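You operate a simulated robot arm through the tools that you are given. There is no shell and no other tool.

Carry out the task below with a simulated robot arm. There is one attempt and no reset: what you move stays moved.

TASK
Brush the job card's box section bright in the prep cradle.
Fine: close the stop on it before brushing; the prep brush goes back. Set down upright: prep brush. What is to be rubbed or washed off counts as gone when no trace of it is left.

It is judged by the outcome, as a careful person would: the job done as asked, and still so three seconds after it is handed in. It fails if anything else is knocked over, pushed out of place, dropped, spilled or broken.

THE ROBOT
A 7-joint arm with a two-finger parallel gripper, fixed in place. Base frame: the origin is at the foot of the arm, x ahead of it, y to its left, z up; the work surface is at about z = 800. Units: mm, degrees, N and s.
Its first joint turns from -149.0 to 149.0 degrees. Payload 3.43 kg.
The TCP is the grasp point between the finger pads, 30 mm short of the fingertips. In the tool frame z runs along the fingers and y along their closing line. The gripper opens to 94 mm. The fingers are 28 mm wide and 10 mm thick; the gripper's body (50 by 96 mm) begins 55 mm behind the TCP.
Orientation is told as [roll, pitch, yaw] about the base's x, y, z axes, in that order, counted from this pose: with the fingers straight down and closing along the base's y, the tool's x points along the base's -x, its y along +y and its z along -z.

THE INTERFACE
- The arm moves only by the tool jog_arm. Its argument "rows" is a list of rows, each a list of 6 numbers: the shift along the tool's x, y, z in cm, then the turn, a rotation vector about the tool's x, y, z in rad. In form: [[dx, dy, dz, ax, ay, az], ...]. A call has 1 to 20 rows; each row is the pose to reach, as a shift and turn from the pose commanded when the call began, along the tool's axes at that moment. "grip" is the closure in counts, from 0 (fully open) to 255 (shut), set as the call begins (left out, the last holds). Rows are played at 5 a second. More than 50 mm and 8.6 degrees between two rows, or a gripper value outside its range, and nothing of the call is played. A pose out of reach is approached as far as the arm can. The call stops where the force on the tool passes 70 N (or 10 N more than at its start, if that is more) or the arm is blocked; 0.2 s more then pass. The fingers move at their own pace (about 45 mm/s each) and stop on an object; they squeeze with about 25 N. The grip force told is the motor's: it shows also when the fingers shut on nothing. Time passes only in rows, and 0.2 s behind the last, so rows that repeat a pose let the fingers close. The reply holds the time, the measured pose of the TCP, the force on the tool along the base axes, the opening and the grip force, in the units named above and with some noise, with the torque about the TCP (base axes, N m) and any sound that the robot's microphone picked up.
- Cameras (640 x 400 px; columns grow to the right, rows downward): "scene" is fixed at [398, -499.8, 1472.6]; the picture's right is [1.00, -0.08, 0.00], its down [-0.03, -0.42, -0.91] and it looks along [0.07, 0.91, -0.42] (base axes); focal length 334 px, centre (320, 200). "wrist" rides on the gripper at [76, 14, -102] in the tool frame; the picture's right is [-0.18, 0.98, 0.00], its down [-0.75, -0.14, -0.64] and it looks along [-0.63, -0.12, 0.77] (tool axes); focal length 243 px, centre (320, 200). There is no depth. A picture from a camera that has moved, and an enlarged one, comes with that camera's place and axes in the base frame and with its lens.
- camera(camera): a new picture of that camera. The clock stands still meanwhile.
- zoom(camera, box): a new picture of the part [left, top, right, bottom] of that camera's present view, enlarged. The clock stands still meanwhile.
- close_job(): hands the job in; it is judged then, once.

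Nothing tells you positions but the pictures and the camera data. Unless the task says otherwise, let go and move clear before handing in.

The tools are called after "Emit:" as a command line: name --pt "numbers of a row" for each row, then --argument value for the rest, lists and objects as JSON in quotes. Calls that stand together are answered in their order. jog_arm: Moves the arm, as the interface text tells. Its arguments: {"type":"object","properties":{"rows":{"type":"array"},"grip":{"type":"number"}},"required":["rows"]} The other tools are called the same way: camera (camera) takes a picture; zoom (camera, box) takes an enlarged picture of a part of a camera's view; close_job () hands the job in.

At the start:

```text
clock: 0.0
tool_pos: [512.9, 844.6, 1248.9]
orientation: [0.0, 0.0, 0.0]
ft_force: [0.1, -0.1, -0.5]
torque: [0.01, -0.01, 0.0]
grip_width: 94.1
gripper_force: 0.1
```

scene: 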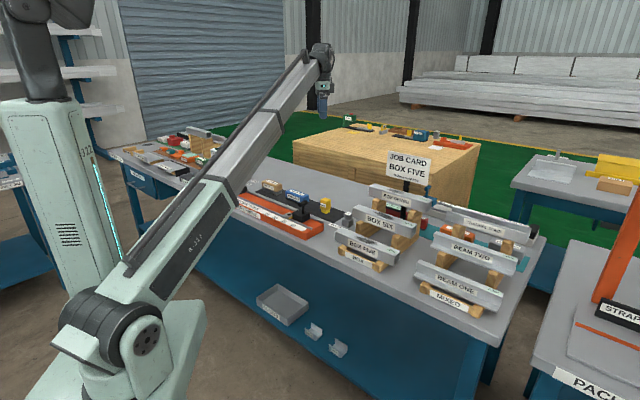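
wrist: 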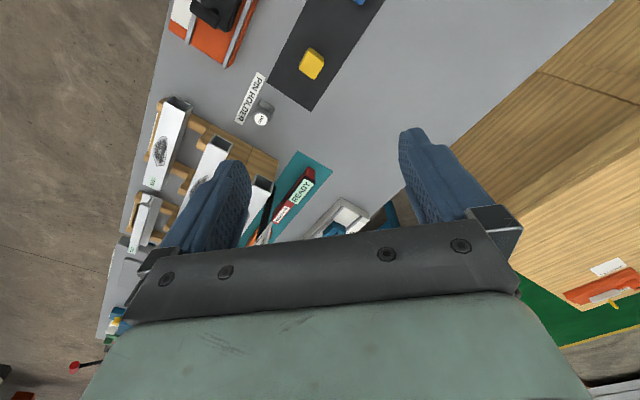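

I see a work bench with labelled box sections on wooden rests, an orange cradle, a job card reading "BOX FIVE", and other bits. I'll zoom in on the scene to locate things before moving.

Emit:
zoom --camera "scene" --box '[320, 140, 560, 320]'

Emit:
zoom --camera "scene" --box '[220, 160, 360, 260]'

Emit:
zoom --camera "scene" --box '[110, 120, 240, 200]'

Emit:
zoom --camera "wrist" --box '[80, 0, 400, 240]'

```text
2.22 times, centred on (440, 230) of scene
camera zoom: at [398.0, -499.8, 1472.6], right [1.0, -0.08, 0.0], down [-0.03, -0.42, -0.91], along [0.07, 0.91, -0.42], focal length 743 px, centre (53, 133)
```

zoom: 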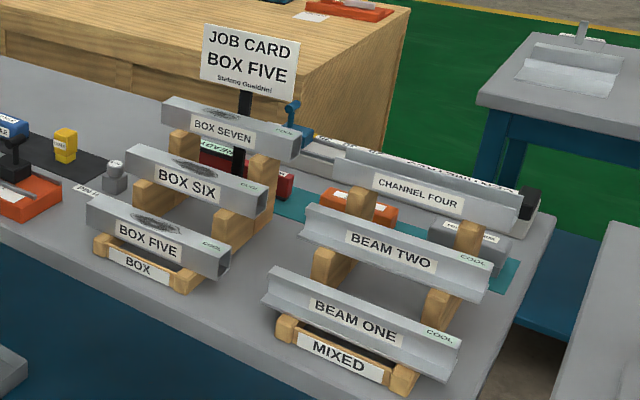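

```text
4.00 times, centred on (290, 210) of scene
camera zoom: at [398.0, -499.8, 1472.6], right [1.0, -0.08, 0.0], down [-0.03, -0.42, -0.91], along [0.07, 0.91, -0.42], focal length 1338 px, centre (440, 160)
```

zoom: 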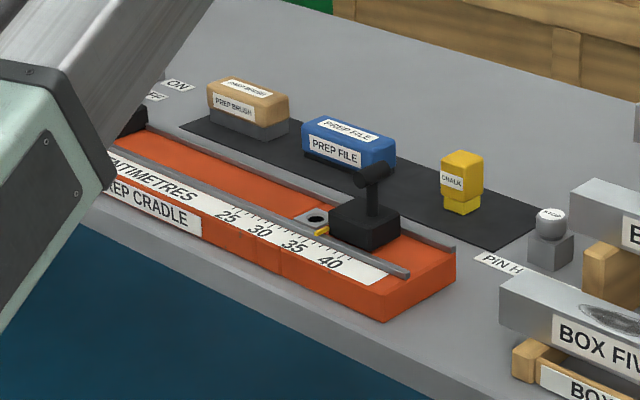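

```text
4.92 times, centred on (175, 160) of scene
camera zoom: at [398.0, -499.8, 1472.6], right [1.0, -0.08, 0.0], down [-0.03, -0.42, -0.91], along [0.07, 0.91, -0.42], focal length 1646 px, centre (1034, 397)
```

zoom: 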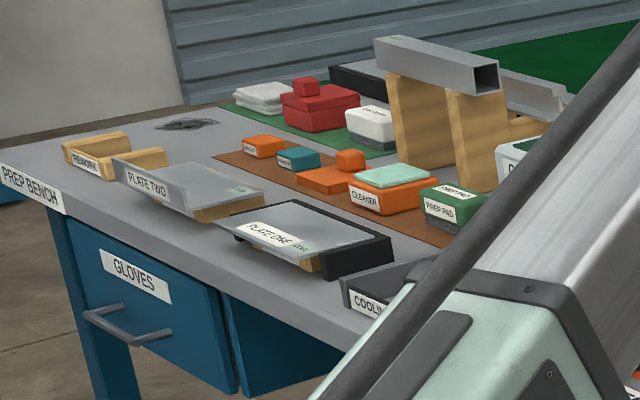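

```text
1.67 times, centred on (240, 120) of wrist
camera zoom: at [436.6, 859.2, 1350.3], right [0.18, 0.98, 0.0], down [0.75, -0.14, 0.64], along [0.63, -0.12, -0.77], focal length 404 px, centre (453, 333)
```

zoom: 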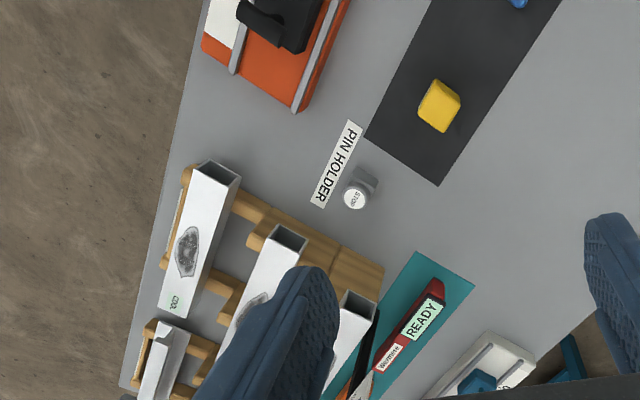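

The bench runs at roughly 45° across the base's +x/+y quadrant. The orange prep cradle is on the left, near (300,750). The box rack with BOX FIVE in front is near (640,460). I'll turn and retract the arm to look at the cradle from above.

Emit:
jog_arm --pt "2.94 -2.72 0.5 0 0 -0.0785" --pt "5.88 -5.44 1.0 0 0 -0.157" --pt "8.82 -8.16 1.5 0 0 -0.2356" --pt "11.76 -10.88 2.0 0 0 -0.314" --pt "14.7 -13.6 2.5 0 0 -0.3927" --pt "17.64 -16.32 3.0 0 0 -0.471" --pt "20.58 -19.04 3.5 0 0 -0.55" --pt "23.52 -21.76 4.0 0 0 -0.628" --pt "26.46 -24.48 4.5 0 0 -0.707" --pt "29.4 -27.2 5.0 0 0 -0.7854"

Emit:
camera --camera "wrist"

Emit:
camera --camera "scene"

```text
clock: 2.2
tool_pos: [228.0, 606.9, 1138.3]
orientation: [1.7, -3.2, 45.0]
ft_force: [1.0, -0.2, 0.5]
torque: [0.0, 0.0, -0.02]
grip_width: 93.9
gripper_force: 0.1
out of reach, approached as far as the arm can: row 2, 3, 4, 5, 6, 7, 8, 9, 10
```

```text
taken
camera wrist: at [161.2, 557.5, 1236.6], right [-0.57, 0.82, 0.04], down [0.62, 0.4, 0.68], along [0.54, 0.41, -0.73], focal length 243 px, centre (320, 200)
```

wrist: 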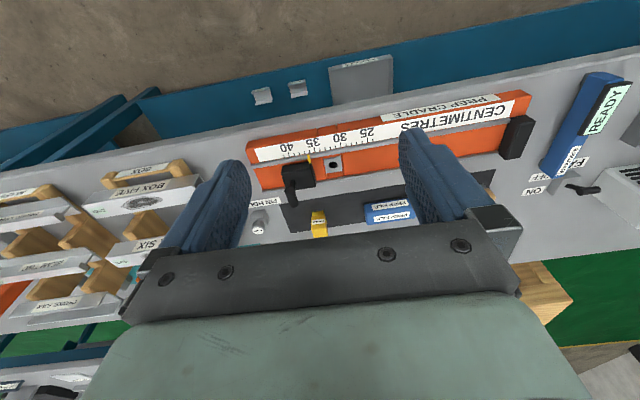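

```text
taken
```

scene: 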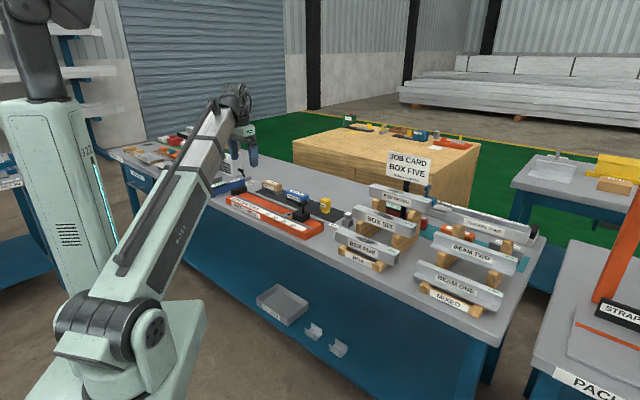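

The cradle lies below, with its scale running right to left, the black stop near 37–40 cm, and brush, file and chalk on a dark mat behind. I'll zoom in on the details.

Emit:
zoom --camera "wrist" --box '[230, 70, 420, 250]'

Emit:
zoom --camera "wrist" --box '[440, 60, 640, 240]'

Emit:
zoom --camera "wrist" --box '[0, 130, 240, 340]'

Emit:
zoom --camera "scene" --box '[190, 150, 350, 260]'

```text
2.22 times, centred on (325, 160) of wrist
camera zoom: at [161.2, 557.5, 1236.6], right [-0.57, 0.82, 0.04], down [0.62, 0.4, 0.68], along [0.54, 0.41, -0.73], focal length 539 px, centre (309, 289)
```

zoom: 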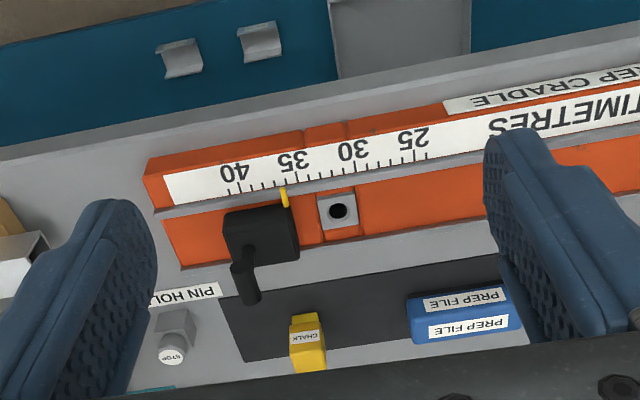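

```text
2.22 times, centred on (540, 150) of wrist
camera zoom: at [161.2, 557.5, 1236.6], right [-0.57, 0.82, 0.04], down [0.62, 0.4, 0.68], along [0.54, 0.41, -0.73], focal length 539 px, centre (-169, 311)
```

zoom: 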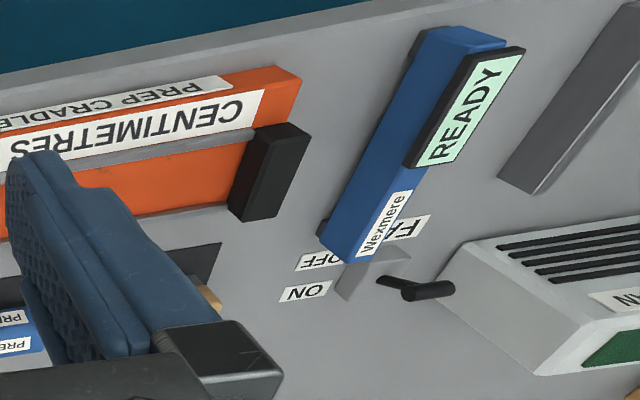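

```text
1.90 times, centred on (120, 235) of wrist
camera zoom: at [161.2, 557.5, 1236.6], right [-0.57, 0.82, 0.04], down [0.62, 0.4, 0.68], along [0.54, 0.41, -0.73], focal length 462 px, centre (701, 133)
```

zoom: 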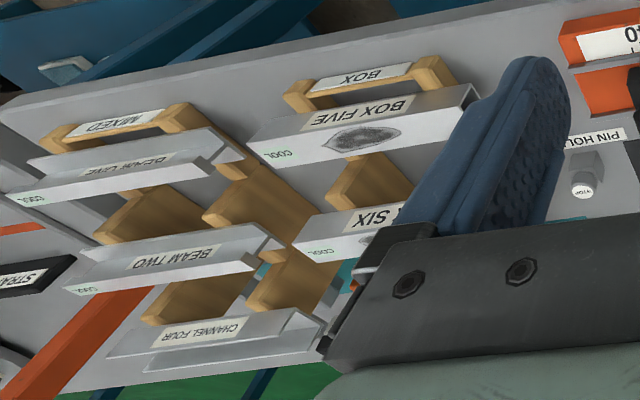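

```text
3.64 times, centred on (270, 205) of scene
camera zoom: at [398.0, -499.8, 1472.6], right [1.0, -0.08, 0.0], down [-0.03, -0.42, -0.91], along [0.07, 0.91, -0.42], focal length 1216 px, centre (502, 182)
```

zoom: 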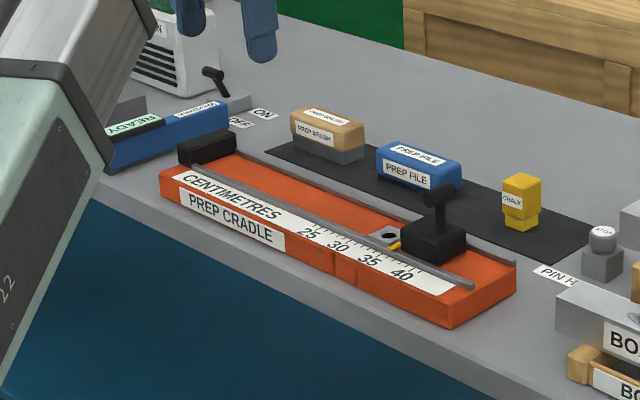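

I can see the cradle's fixed black end block at zero, the sliding black stop with its yellow pointer around 36, and a plate with a hole at about 31. There is also a "STOP" pin in a pin holder. I'll move lower and closer for a better look.

Emit:
jog_arm --pt "-3.7 0.8 2.7 0 0 0" --pt "-7.4 1.6 5.4 0 0 0" --pt "-11.1 2.4 8.1 0 0 0" --pt "-14.9 3.2 10.8 0 0 0" --pt "-14.9 3.2 10.8 0 0 0"

Emit:
camera --camera "wrist"

```text
clock: 3.4
tool_pos: [315.5, 739.0, 1037.2]
orientation: [1.7, -3.1, 45.0]
ft_force: [-0.1, 0.0, -0.5]
torque: [0.02, 0.01, 0.0]
grip_width: 94.1
gripper_force: 0.1
```

```text
taken
camera wrist: at [249.0, 691.1, 1135.1], right [-0.57, 0.82, 0.04], down [0.62, 0.39, 0.68], along [0.54, 0.41, -0.73], focal length 243 px, centre (320, 200)
```

wrist: 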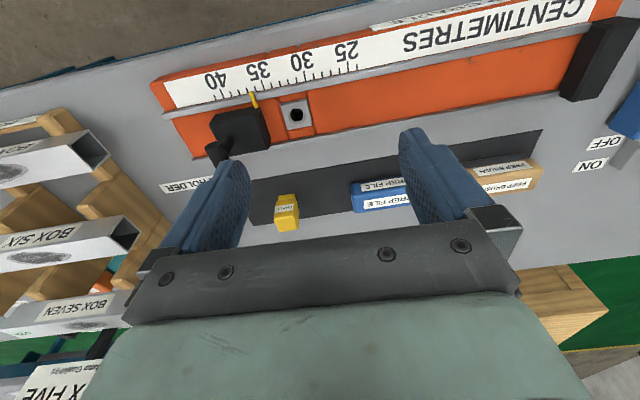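

Emit:
zoom --camera "wrist" --box '[140, 50, 380, 200]'

Emit:
zoom --camera "wrist" --box '[380, 0, 640, 200]'

Emit:
zoom --camera "wrist" --box '[0, 80, 200, 280]'

```text
2.67 times, centred on (260, 125) of wrist
camera zoom: at [249.0, 691.1, 1135.1], right [-0.57, 0.82, 0.04], down [0.62, 0.39, 0.68], along [0.54, 0.41, -0.73], focal length 647 px, centre (480, 400)
```

zoom: 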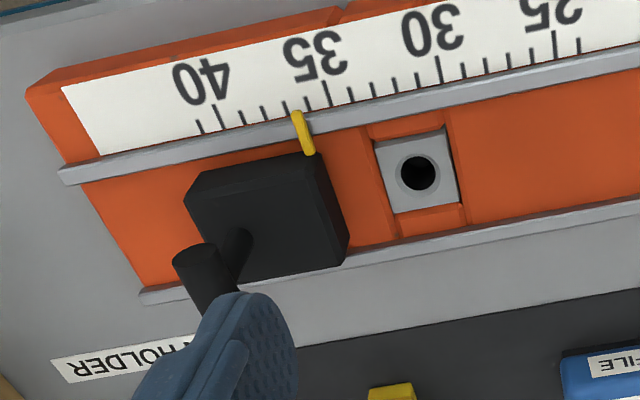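

```text
2.00 times, centred on (510, 100) of wrist
camera zoom: at [249.0, 691.1, 1135.1], right [-0.57, 0.82, 0.04], down [0.62, 0.39, 0.68], along [0.54, 0.41, -0.73], focal length 485 px, centre (-60, 400)
```

zoom: 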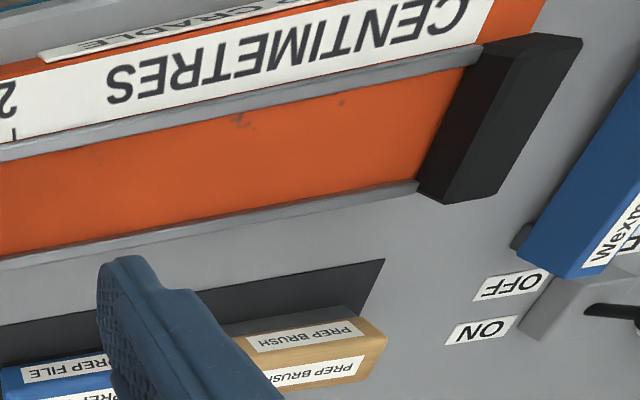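

```text
2.00 times, centred on (100, 180) of wrist
camera zoom: at [249.0, 691.1, 1135.1], right [-0.57, 0.82, 0.04], down [0.62, 0.39, 0.68], along [0.54, 0.41, -0.73], focal length 485 px, centre (760, 240)
```

zoom: 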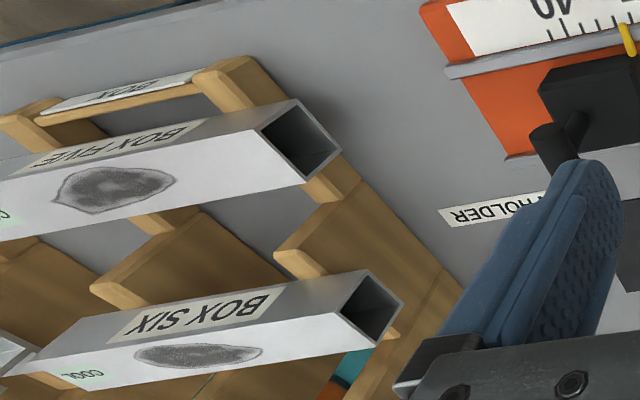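

Emit:
zoom --camera "scene" --box '[290, 180, 370, 240]'

Emit:
zoom --camera "scene" --box '[330, 180, 430, 270]'

Emit:
zoom --camera "scene" --box '[250, 280, 360, 370]'

```text
6.67 times, centred on (330, 210) of scene
camera zoom: at [398.0, -499.8, 1472.6], right [1.0, -0.08, 0.0], down [-0.03, -0.42, -0.91], along [0.07, 0.91, -0.42], focal length 2230 px, centre (253, 133)
```

zoom: 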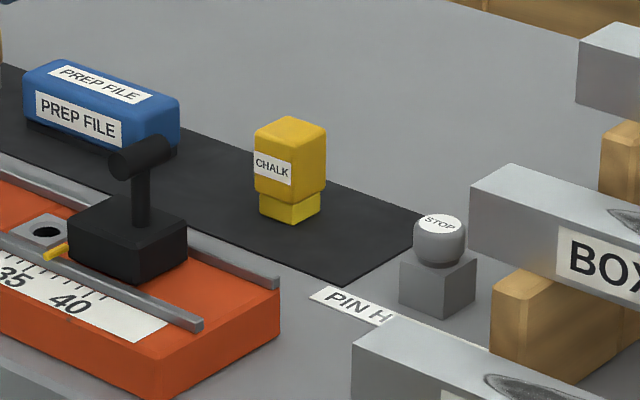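

```text
4.44 times, centred on (380, 225) of scene
camera zoom: at [398.0, -499.8, 1472.6], right [1.0, -0.08, 0.0], down [-0.03, -0.42, -0.91], along [0.07, 0.91, -0.42], focal length 1486 px, centre (53, 89)
```

zoom: 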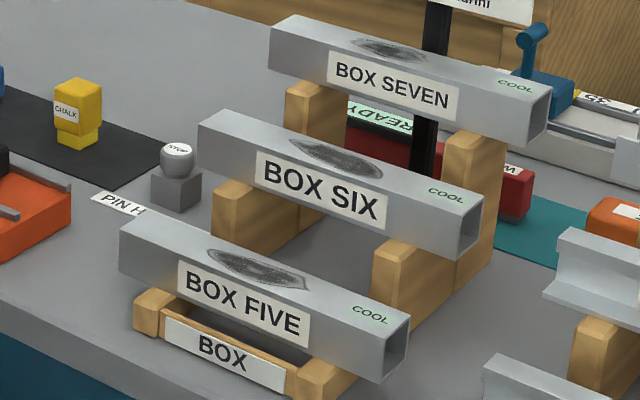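

```text
4.44 times, centred on (305, 325) of scene
camera zoom: at [398.0, -499.8, 1472.6], right [1.0, -0.08, 0.0], down [-0.03, -0.42, -0.91], along [0.07, 0.91, -0.42], focal length 1486 px, centre (387, -356)
```

zoom: 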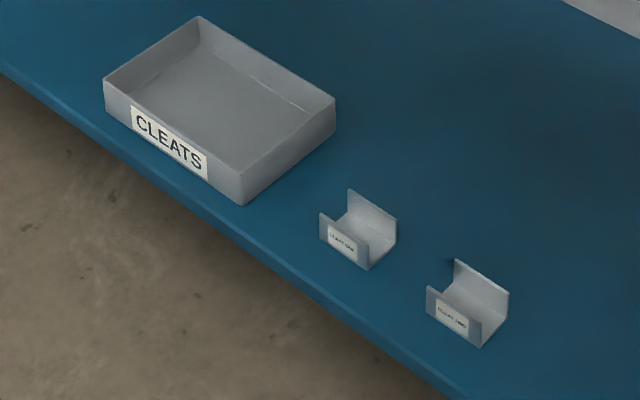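

The black slider is the stop. Behind it there is a fixed hole plate, and a separate "STOP" pin rests in its holder. I'll now look at the box rack from above and level the tool.

Emit:
jog_arm --pt "-0.2 -4.5 -0.2 0.003 0.0054 0" --pt "-0.4 -9.0 -0.5 0.006 0.0108 0" --pt "-0.6 -13.5 -0.7 0.009 0.0162 0" --pt "-0.8 -18.0 -1.0 0.012 0.0216 0" --pt "-1.0 -22.5 -1.2 0.015 0.027 0" --pt "-1.2 -27.0 -1.5 0.018 0.0325 0" --pt "-1.4 -31.5 -1.7 0.021 0.038 0" --pt "-1.7 -36.0 -2.0 0.024 0.0433 0" --pt "-1.9 -40.5 -2.2 0.027 0.0487 0" --pt "-2.1 -44.9 -2.3 0.0297 0.0541 0"

Emit:
camera --camera "wrist"

```text
clock: 5.6
tool_pos: [646.6, 437.7, 1050.2]
orientation: [0.1, 0.1, 45.0]
ft_force: [-0.1, 0.5, 0.3]
torque: [-0.02, 0.02, 0.0]
grip_width: 93.7
gripper_force: 0.0
```

```text
taken
camera wrist: at [581.4, 395.2, 1151.9], right [-0.57, 0.82, 0.0], down [0.63, 0.43, 0.64], along [0.53, 0.36, -0.77], focal length 243 px, centre (320, 200)
```

wrist: 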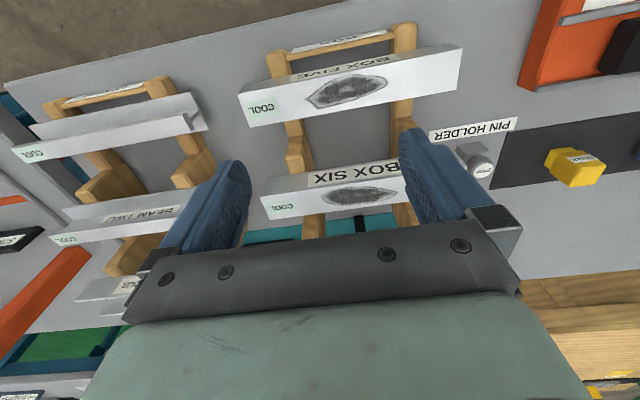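

Emit:
zoom --camera "wrist" --box '[230, 20, 470, 140]'

Emit:
zoom --camera "wrist" --box '[420, 100, 640, 240]'

```text
2.67 times, centred on (350, 80) of wrist
camera zoom: at [581.4, 395.2, 1151.9], right [-0.57, 0.82, 0.0], down [0.63, 0.43, 0.64], along [0.53, 0.36, -0.77], focal length 647 px, centre (240, 520)
```

zoom: 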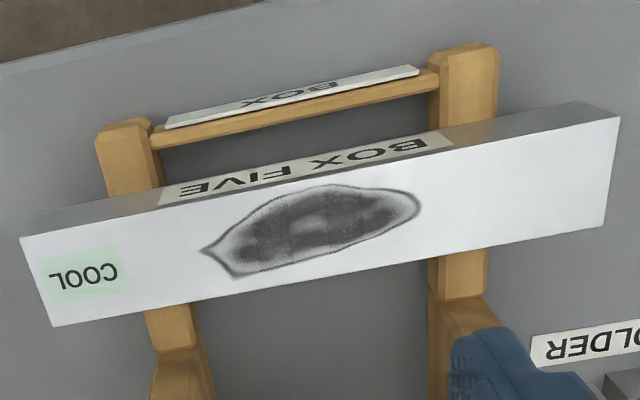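

```text
2.86 times, centred on (530, 170) of wrist
camera zoom: at [581.4, 395.2, 1151.9], right [-0.57, 0.82, 0.0], down [0.63, 0.43, 0.64], along [0.53, 0.36, -0.77], focal length 693 px, centre (-280, 286)
```

zoom: 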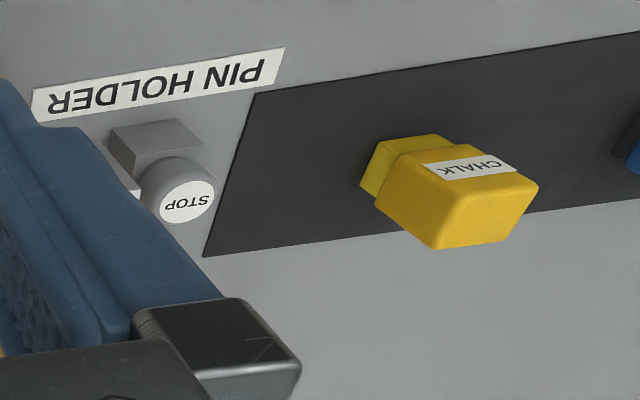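

BOX FIVE measures about 40 mm wide and 245 mm long, with its top at z≈862, centred near (632,467) and lying exactly along the bench. Next I'll look at the left end of the cradle and the brush.

Emit:
jog_arm --pt "0.2 4.83 0 0 0 0" --pt "0.4 9.66 0 0 0 0" --pt "0.6 14.5 0 0 0 0" --pt "0.8 19.3 0 0 0 0" --pt "1.0 24.2 0 0 0 0" --pt "1.2 29.0 0 0 0 0" --pt "1.4 33.8 0 0 0 0" --pt "1.6 38.6 0 0 0 0" --pt "1.8 43.5 0 0 0 0" --pt "2.0 48.3 0 0 0 0" --pt "2.2 53.1 0 0 0 0" --pt "2.4 58.0 0 0 0 0" --pt "2.7 62.8 0 0 0 0" --pt "2.7 62.8 0 0 0 0"

Emit:
camera --camera "wrist"

Emit:
zoom --camera "wrist" --box '[160, 20, 460, 220]'

Emit:
zoom --camera "scene" --box '[200, 160, 340, 260]'

```text
clock: 8.6
tool_pos: [184.6, 861.6, 1049.8]
orientation: [0.0, -0.1, 45.0]
ft_force: [-0.7, -0.7, -0.3]
torque: [0.03, 0.01, 0.02]
grip_width: 94.1
gripper_force: 0.1
```

```text
taken
camera wrist: at [119.5, 819.2, 1150.8], right [-0.56, 0.83, 0.0], down [0.63, 0.43, 0.64], along [0.53, 0.36, -0.77], focal length 243 px, centre (320, 200)
```

wrist: 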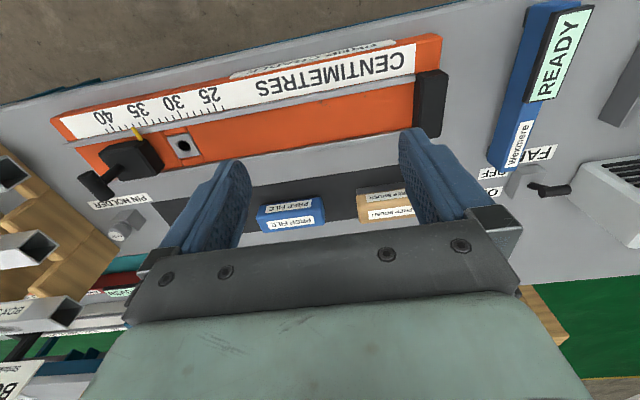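

```text
2.00 times, centred on (310, 120) of wrist
camera zoom: at [119.5, 819.2, 1150.8], right [-0.56, 0.83, 0.0], down [0.63, 0.43, 0.64], along [0.53, 0.36, -0.77], focal length 485 px, centre (340, 360)
```

zoom: 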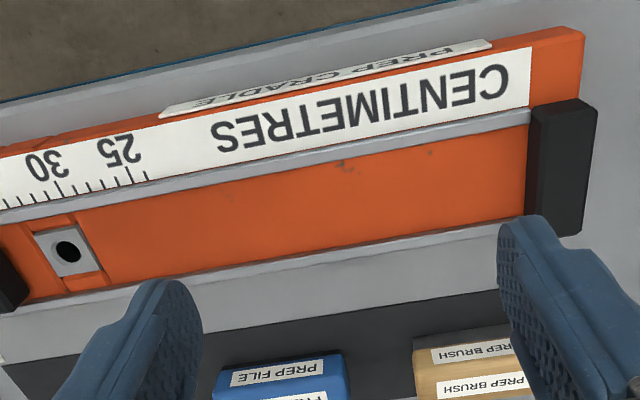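

```text
4.00 times, centred on (270, 210) of scene
camera zoom: at [398.0, -499.8, 1472.6], right [1.0, -0.08, 0.0], down [-0.03, -0.42, -0.91], along [0.07, 0.91, -0.42], focal length 1338 px, centre (520, 160)
```

zoom: 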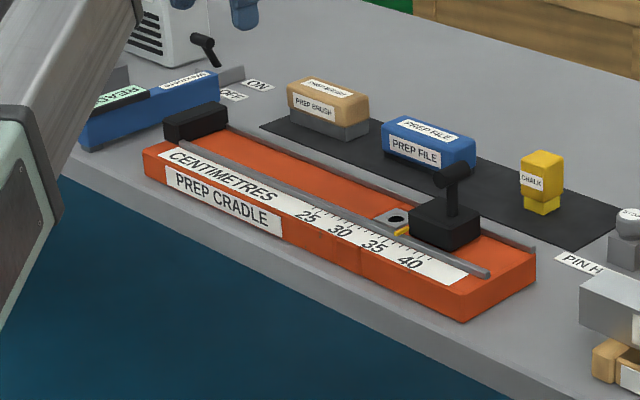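

Emit:
zoom --camera "wrist" --box '[340, 20, 460, 140]'

Emit:
zoom --camera "wrist" --box '[40, 80, 240, 220]'

Emit:
zoom --camera "wrist" --box '[240, 160, 420, 260]'

Emit:
zoom --camera "scene" --box '[255, 190, 345, 250]'

Emit:
zoom --camera "scene" --box '[230, 170, 310, 220]'

```text
3.33 times, centred on (400, 80) of wrist
camera zoom: at [119.5, 819.2, 1150.8], right [-0.56, 0.83, 0.0], down [0.63, 0.43, 0.64], along [0.53, 0.36, -0.77], focal length 809 px, centre (53, 600)
```

zoom: 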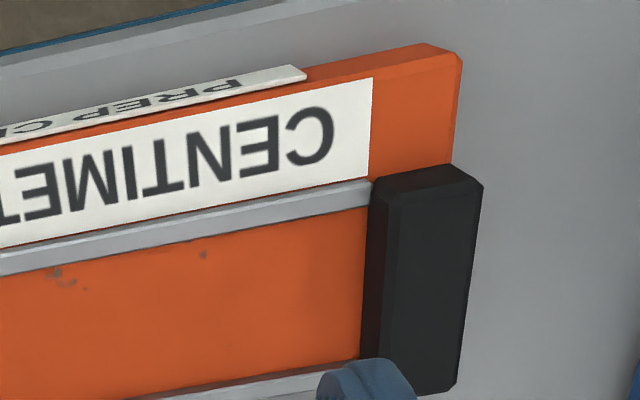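

```text
2.86 times, centred on (140, 150) of wrist
camera zoom: at [119.5, 819.2, 1150.8], right [-0.56, 0.83, 0.0], down [0.63, 0.43, 0.64], along [0.53, 0.36, -0.77], focal length 693 px, centre (834, 343)
```

zoom: 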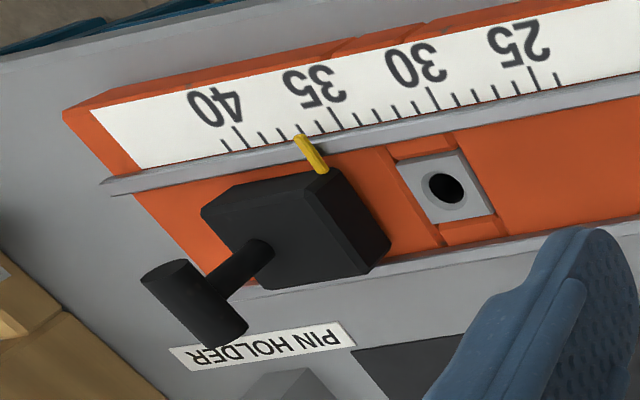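

```text
3.56 times, centred on (330, 210) of wrist
camera zoom: at [119.5, 819.2, 1150.8], right [-0.56, 0.83, 0.0], down [0.63, 0.43, 0.64], along [0.53, 0.36, -0.77], focal length 863 px, centre (284, 164)
```

zoom: 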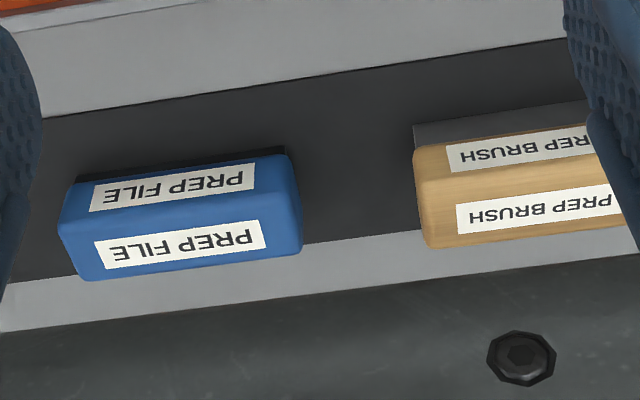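

```text
6.67 times, centred on (300, 220) of scene
camera zoom: at [398.0, -499.8, 1472.6], right [1.0, -0.08, 0.0], down [-0.03, -0.42, -0.91], along [0.07, 0.91, -0.42], focal length 2230 px, centre (453, 67)
```

zoom: 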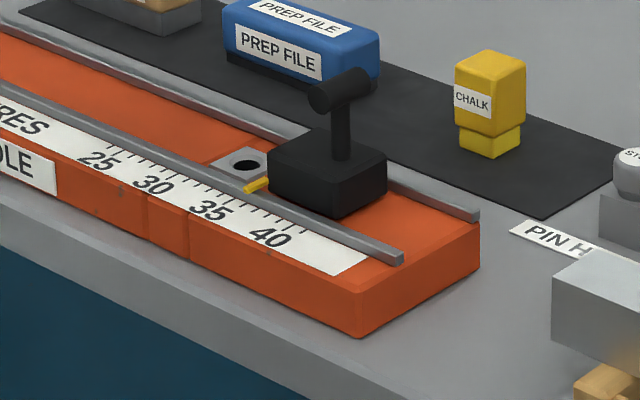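

```text
8.00 times, centred on (270, 195) of scene
camera zoom: at [398.0, -499.8, 1472.6], right [1.0, -0.08, 0.0], down [-0.03, -0.42, -0.91], along [0.07, 0.91, -0.42], focal length 2676 px, centre (720, 240)
```

zoom: 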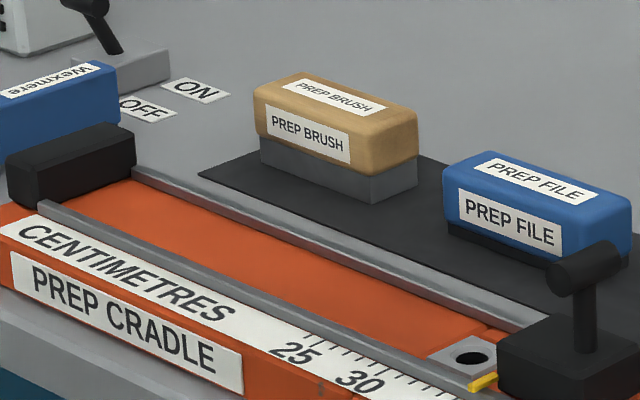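

The cradle bed is at about z≈828, with rails about 60 mm apart at v≈760–825. The brush sits behind it, beyond the normal tool-down reach, so I'll shift the camera over it to measure it.

Emit:
jog_arm --pt "1.0 4.0 0 0 0 0" --pt "2.0 8.0 0 0 0 0" --pt "2.0 8.0 0 0 0 0"

Emit:
camera --camera "wrist"

Emit:
zoom --camera "wrist" --box '[230, 130, 420, 250]'

Emit:
zoom --camera "scene" --box '[240, 165, 320, 215]'

```text
clock: 9.4
tool_pos: [112.9, 903.8, 1049.7]
orientation: [0.0, 0.0, 45.1]
ft_force: [-0.1, 0.4, -0.2]
torque: [0.03, 0.01, 0.01]
grip_width: 94.2
gripper_force: 0.0
```

```text
taken
camera wrist: at [48.6, 861.8, 1150.8], right [-0.56, 0.83, 0.0], down [0.63, 0.43, 0.64], along [0.53, 0.36, -0.77], focal length 243 px, centre (320, 200)
```

wrist: 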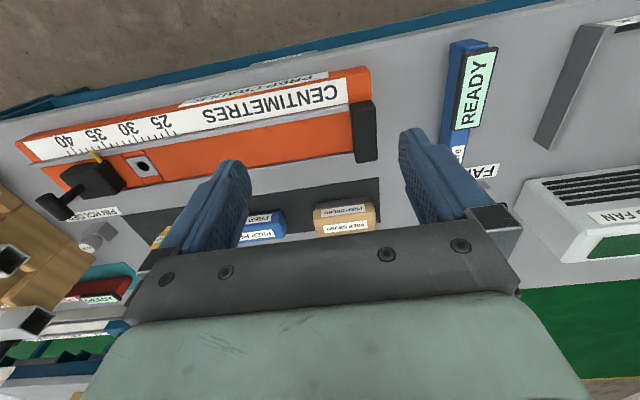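

```text
3.33 times, centred on (325, 190) of wrist
camera zoom: at [48.6, 861.8, 1150.8], right [-0.56, 0.83, 0.0], down [0.63, 0.43, 0.64], along [0.53, 0.36, -0.77], focal length 809 px, centre (303, 233)
```

zoom: 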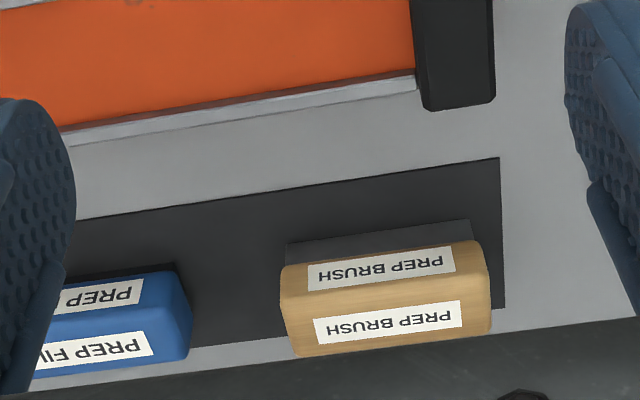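

```text
8.00 times, centred on (280, 190) of scene
camera zoom: at [398.0, -499.8, 1472.6], right [1.0, -0.08, 0.0], down [-0.03, -0.42, -0.91], along [0.07, 0.91, -0.42], focal length 2676 px, centre (640, 280)
```

zoom: 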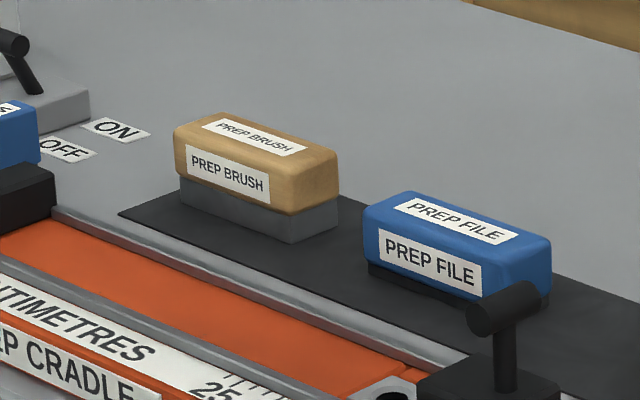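

The brush is about 104 × 43 mm, its top is near z≈850, and it is centred around (278,1073), so it needs a leaning grasp. I'll test whether the arm can turn to yaw −45, with the fingers closing across the bench.

Emit:
jog_arm --pt "-0.67 -0.66 0 0 0 0.131" --pt "-1.34 -1.32 0 0 0 0.262" --pt "-2.0 -1.98 0 0 0 0.393" --pt "-2.7 -2.63 0 0 0 0.524" --pt "-3.36 -3.3 0 0 0 0.654" --pt "-4.0 -3.95 0 0 0 0.785" --pt "-4.7 -4.6 0 0 0 0.916" --pt "-5.4 -5.3 0 0 0 1.047" --pt "-6.0 -5.9 0 0 0 1.178" --pt "-6.7 -6.6 0 0 0 1.309" --pt "-7.4 -7.2 0 0 0 1.44" --pt "-8.06 -7.9 0 0 0 1.5708" --pt "-8.06 -7.9 0 0 0 1.5708"

Emit:
camera --camera "wrist"

Emit:
camera --camera "scene"

```text
clock: 12.2
tool_pos: [226.3, 906.0, 1049.1]
orientation: [0.0, -0.1, -45.1]
ft_force: [-0.4, 0.6, 1.3]
torque: [-0.02, 0.0, 0.0]
grip_width: 93.7
gripper_force: 0.1
```

```text
taken
camera wrist: at [181.8, 971.8, 1151.1], right [0.83, 0.56, 0.0], down [0.43, -0.63, 0.64], along [0.36, -0.53, -0.77], focal length 243 px, centre (320, 200)
```

wrist: 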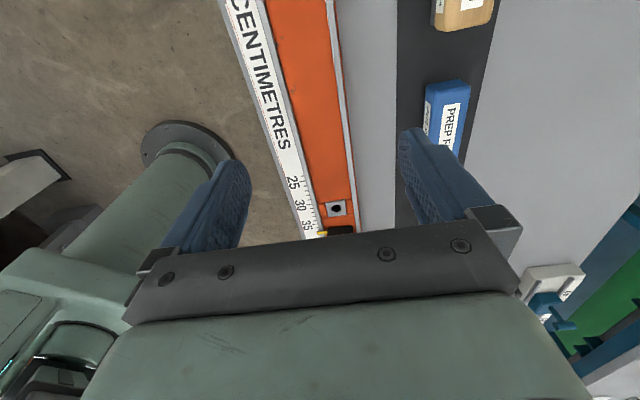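

```text
taken
```

scene: 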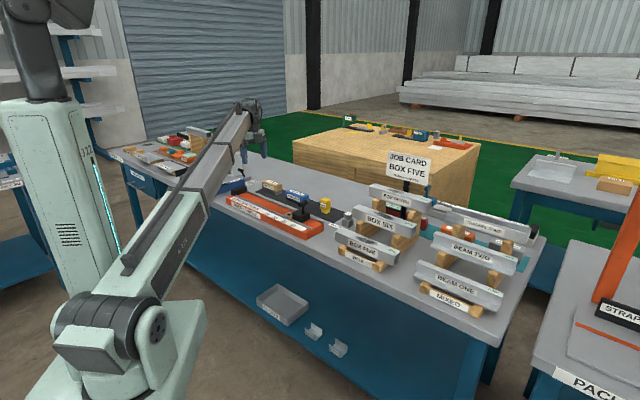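

Yaw −45 works. Now I'll test whether a lean of about 30° lets the tool reach out over the brush, keeping well above everything.

Emit:
jog_arm --pt "1.0 3.1 0.5 0 0.105 0" --pt "2.0 6.2 1.0 0 0.21 0" --pt "3.0 9.3 2.0 0 0.314 0" --pt "4.0 12.4 3.0 0 0.419 0" --pt "5.0 15.5 4.0 0 0.5236 0" --pt "5.0 15.5 4.0 0 0.5236 0"

Emit:
camera --camera "wrist"

Emit:
camera --camera "scene"

```text
clock: 13.6
tool_pos: [299.1, 1050.1, 1007.4]
orientation: [-0.1, 30.2, -45.0]
ft_force: [-0.3, -0.6, 0.2]
torque: [0.01, 0.02, -0.02]
grip_width: 94.1
gripper_force: 0.1
```

```text
taken
camera wrist: at [298.2, 1072.2, 1133.0], right [0.81, 0.58, -0.09], down [0.59, -0.79, 0.18], along [0.03, -0.2, -0.98], focal length 243 px, centre (320, 200)
```

wrist: 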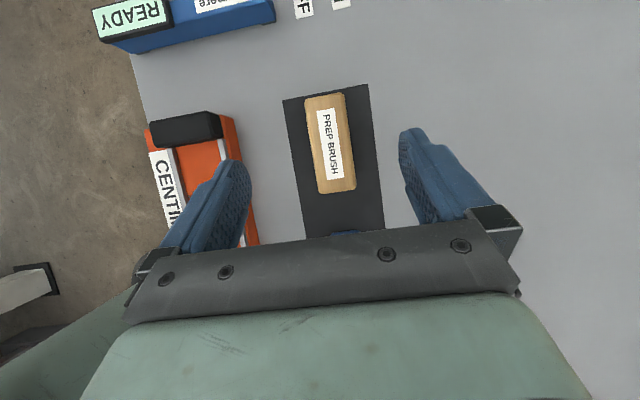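

```text
taken
```

scene: 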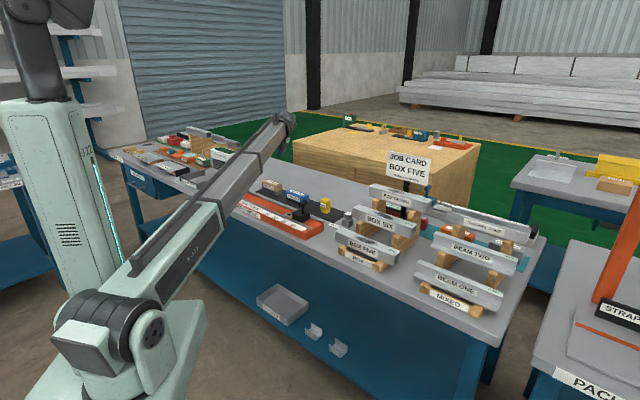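

The lean works: the arm reaches over the brush, and the camera now looks almost straight down on it. I'll zoom in to locate it exactly.

Emit:
zoom --camera "wrist" --box '[260, 70, 400, 210]'

Emit:
zoom --camera "wrist" --box '[130, 80, 270, 250]'

```text
2.86 times, centred on (330, 140) of wrist
camera zoom: at [298.2, 1072.2, 1133.0], right [0.81, 0.58, -0.09], down [0.59, -0.79, 0.18], along [0.03, -0.2, -0.98], focal length 693 px, centre (291, 371)
```

zoom: 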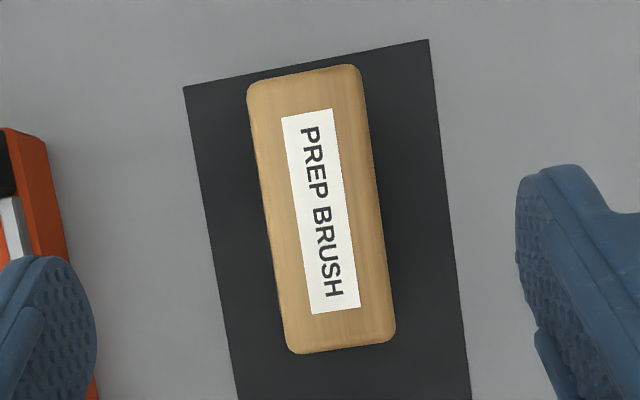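

```text
2.35 times, centred on (200, 165) of wrist
camera zoom: at [298.2, 1072.2, 1133.0], right [0.81, 0.58, -0.09], down [0.59, -0.79, 0.18], along [0.03, -0.2, -0.98], focal length 571 px, centre (602, 282)
```

zoom: 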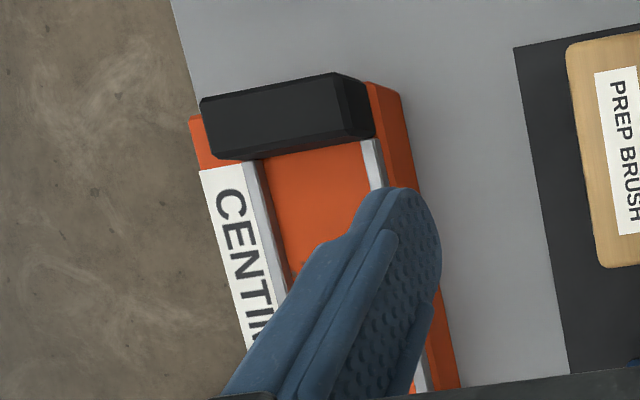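

The brush centre comes out at u≈−562, v≈958 (bench axes), with its top at z≈848. The fixed end face of the cradle is at u≈−593 and the channel centre at v≈790. Now I'll straighten the tool and travel over BOX FIVE.

Emit:
jog_arm --pt "-0.46 -3.08 -1.2 0 -0.105 0" --pt "-0.92 -6.16 -2.4 0 -0.211 0" --pt "-1.38 -9.24 -3.6 0 -0.316 0" --pt "-1.85 -12.3 -4.8 0 -0.421 0" --pt "-2.31 -15.4 -5.97 0 -0.527 0"

Emit:
jog_arm --pt "-4.6 -0.2 0.2 0 0 0" --pt "-9.2 -0.4 0.4 0 0 0" --pt "-13.8 -0.5 0.6 0 0 0" --pt "-18.4 -0.7 0.8 0 0 0" --pt "-23.0 -0.9 1.0 0 0 0" --pt "-27.6 -1.1 1.2 0 0 0" --pt "-32.2 -1.2 1.4 0 0 0" --pt "-36.8 -1.4 1.6 0 0 0" --pt "-41.4 -1.6 1.8 0 0 0" --pt "-46.0 -1.8 2.0 0 0 0" --pt "-50.6 -2.0 2.2 0 0 0" --pt "-55.2 -2.2 2.5 0 0 0" --pt "-59.8 -2.3 2.7 0 0 0" --pt "-59.8 -2.3 2.7 0 0 0"

Emit:
camera --camera "wrist"

Emit:
camera --camera "scene"

```text
clock: 14.8
tool_pos: [224.8, 908.4, 1049.7]
orientation: [0.0, -0.2, -45.1]
ft_force: [-0.5, 1.0, -0.3]
torque: [0.02, 0.0, -0.02]
grip_width: 94.2
gripper_force: 0.1
```

```text
clock: 17.8
tool_pos: [635.0, 468.2, 1025.7]
orientation: [0.0, -0.2, -45.1]
ft_force: [0.8, 0.0, -0.3]
torque: [0.02, 0.0, 0.0]
grip_width: 94.1
gripper_force: 0.1
```

```text
taken
camera wrist: at [588.5, 533.2, 1127.3], right [0.82, 0.57, 0.0], down [0.43, -0.63, 0.64], along [0.36, -0.53, -0.76], focal length 243 px, centre (320, 200)
```

wrist: 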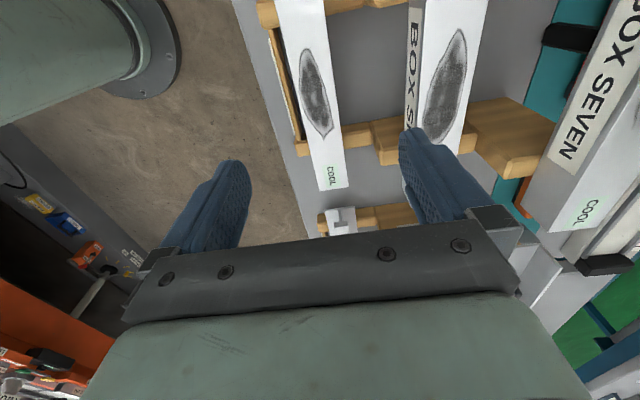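

```text
taken
```

scene: 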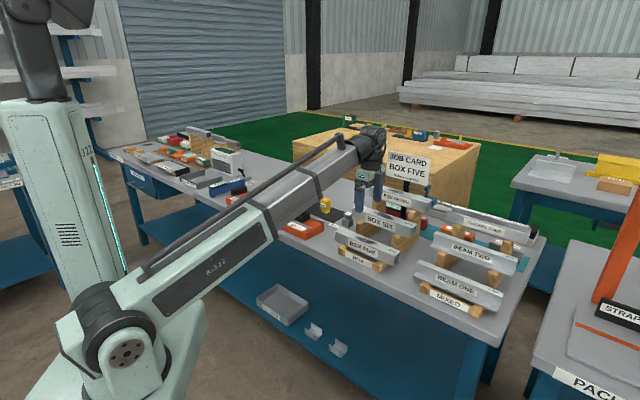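

Emit:
zoom --camera "wrist" --box '[240, 0, 440, 240]'

```text
1.67 times, centred on (340, 120) of wrist
camera zoom: at [588.5, 533.2, 1127.3], right [0.82, 0.57, 0.0], down [0.43, -0.63, 0.64], along [0.36, -0.53, -0.76], focal length 404 px, centre (287, 333)
```

zoom: 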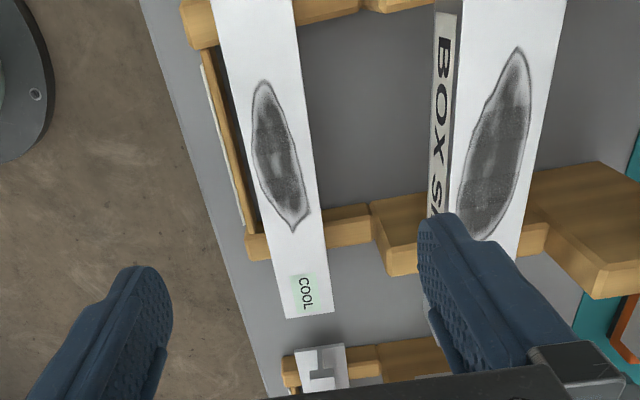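

BOX FIVE is confirmed centred at v≈776.3 and u≈118, with the tool right above it. I'll partly open the gripper and come down over it.

Emit:
jog_arm --pt "0 -0.38 3.0 0 0 0" --pt "0 -0.38 6.0 0 0 0" --pt "0 -0.38 9.0 0 0 0" --pt "0 -0.38 11.5 0 0 0" --pt "0 -0.38 12.5 0 0 0" --pt "0 -0.38 12.5 0 0 0" --grip 65

Emit:
camera --camera "wrist"

Emit:
zoom --camera "scene" --box '[320, 180, 440, 280]'

```text
clock: 19.2
tool_pos: [629.6, 463.2, 900.6]
orientation: [-0.1, -0.2, -45.0]
ft_force: [0.1, -0.3, 0.1]
torque: [0.0, 0.02, 0.01]
grip_width: 70.1
gripper_force: 0.0
```

```text
taken
camera wrist: at [584.5, 529.6, 1001.7], right [0.83, 0.56, 0.0], down [0.43, -0.63, 0.65], along [0.36, -0.53, -0.76], focal length 243 px, centre (320, 200)
```

wrist: 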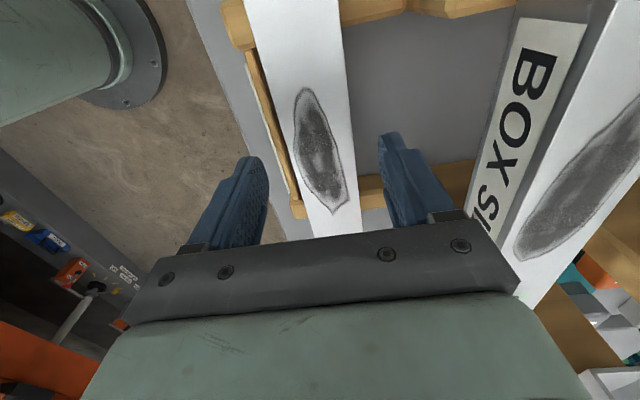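

```text
4.00 times, centred on (380, 230) of scene
camera zoom: at [398.0, -499.8, 1472.6], right [1.0, -0.08, 0.0], down [-0.03, -0.42, -0.91], along [0.07, 0.91, -0.42], focal length 1338 px, centre (80, 80)
```

zoom: 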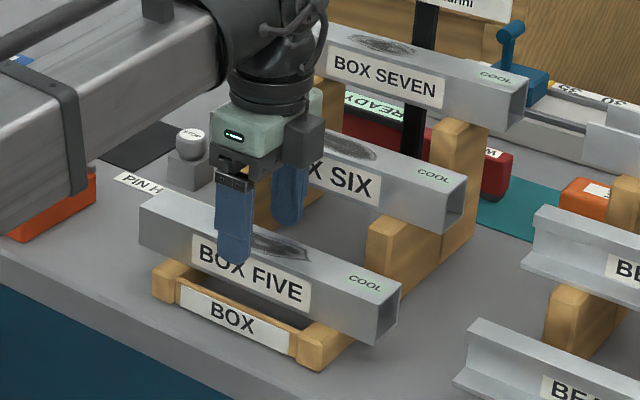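

Emit:
zoom --camera "wrist" --box '[220, 60, 420, 240]'

```text
2.22 times, centred on (320, 150) of wrist
camera zoom: at [584.5, 529.6, 1001.7], right [0.83, 0.56, 0.0], down [0.43, -0.63, 0.65], along [0.36, -0.53, -0.76], focal length 539 px, centre (320, 311)
```

zoom: 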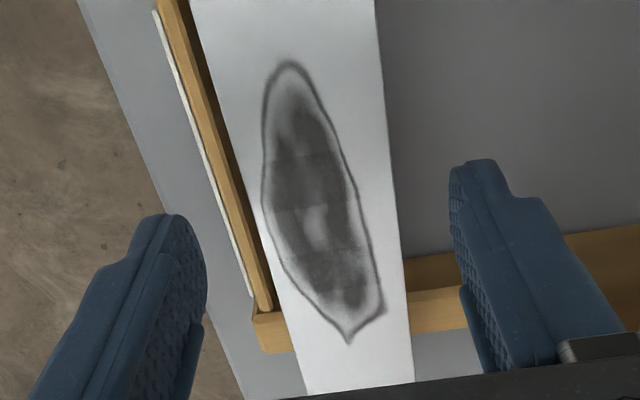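

The tool is centred over the box to within about 2 mm. I'll come down the last 30 mm and close on it.

Emit:
jog_arm --pt "0 0.15 1.0 0 0 0" --pt "0 0.15 2.0 0 0 0" --pt "0 0.15 3.0 0 0 0" --pt "0 0.15 3.0 0 0 0"

Emit:
camera --camera "wrist"

Emit:
zoom --camera "scene" --box '[330, 200, 420, 270]'

```text
clock: 20.2
tool_pos: [629.8, 464.8, 870.1]
orientation: [0.0, -0.2, -45.0]
ft_force: [0.0, 0.6, 0.9]
torque: [0.02, 0.03, -0.01]
grip_width: 70.1
gripper_force: 0.1
```

```text
taken
camera wrist: at [585.3, 530.7, 971.7], right [0.83, 0.56, 0.0], down [0.43, -0.63, 0.64], along [0.36, -0.53, -0.76], focal length 243 px, centre (320, 200)
```

wrist: 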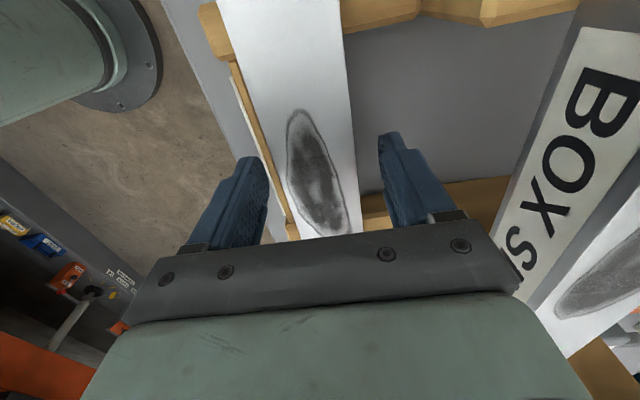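

```text
5.71 times, centred on (375, 235) of scene
camera zoom: at [398.0, -499.8, 1472.6], right [1.0, -0.08, 0.0], down [-0.03, -0.42, -0.91], along [0.07, 0.91, -0.42], focal length 1911 px, centre (6, 0)
```

zoom: 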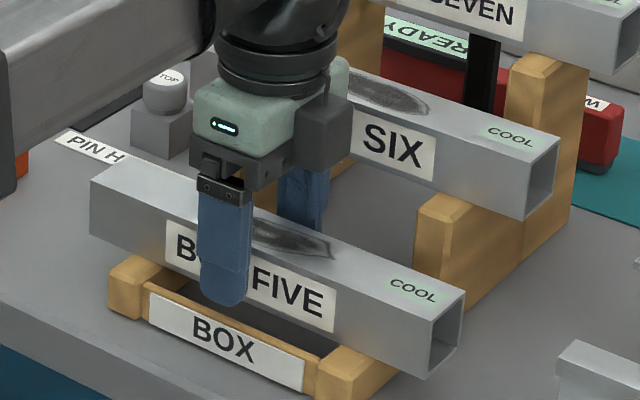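

Both fingers straddle the box, so I'll close and then lift slightly to check the hold.

Emit:
jog_arm --pt "0 0 0 0 0 0" --pt "0 0 0 0 0 0" --pt "0 0 0 0 0 0" --pt "0 0 0 0 0 0" --pt "0 0 0 0 0 0" --grip 255

Emit:
zoom --camera "scene" --box '[330, 200, 420, 270]'

```text
clock: 21.4
tool_pos: [629.1, 465.9, 871.0]
orientation: [0.0, -0.2, -45.0]
ft_force: [0.8, 1.0, -0.2]
torque: [0.06, -0.03, 0.04]
grip_width: 44.5
gripper_force: 24.8
```

```text
5.71 times, centred on (375, 235) of scene
camera zoom: at [398.0, -499.8, 1472.6], right [1.0, -0.08, 0.0], down [-0.03, -0.42, -0.91], along [0.07, 0.91, -0.42], focal length 1911 px, centre (6, 0)
```

zoom: 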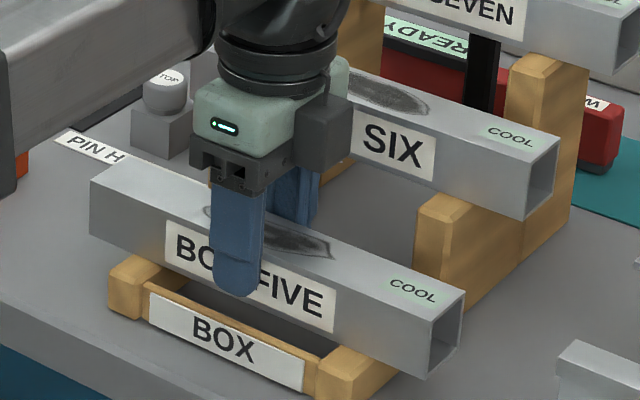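

Emit:
jog_arm --pt "0 0 -0.5 0 0 0" --pt "0 0 -1.0 0 0 0" --pt "0 0 -2.0 0 0 0" --pt "0 0 -3.0 0 0 0" --pt "0 0 -3.0 0 0 0"

Emit:
zoom --camera "scene" --box '[320, 190, 430, 280]'

Emit:
camera --camera "wrist"

```text
clock: 22.6
tool_pos: [630.4, 465.5, 899.3]
orientation: [-0.1, -0.3, -45.0]
ft_force: [0.5, -0.7, 0.7]
torque: [0.0, -0.02, -0.02]
grip_width: 0.0
gripper_force: 24.6
```

```text
4.44 times, centred on (375, 235) of scene
camera zoom: at [398.0, -499.8, 1472.6], right [1.0, -0.08, 0.0], down [-0.03, -0.42, -0.91], along [0.07, 0.91, -0.42], focal length 1486 px, centre (76, 44)
```

zoom: 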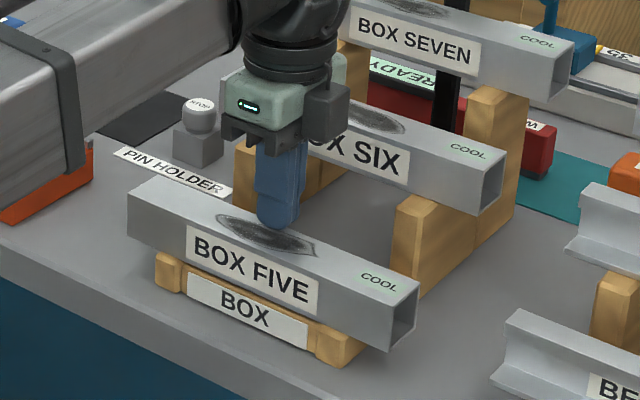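

```text
taken
camera wrist: at [586.0, 530.5, 1001.3], right [0.83, 0.56, 0.0], down [0.43, -0.63, 0.65], along [0.36, -0.53, -0.76], focal length 243 px, centre (320, 200)
```

wrist: 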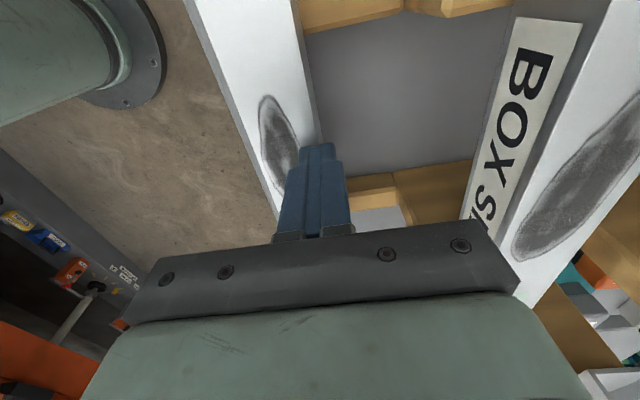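

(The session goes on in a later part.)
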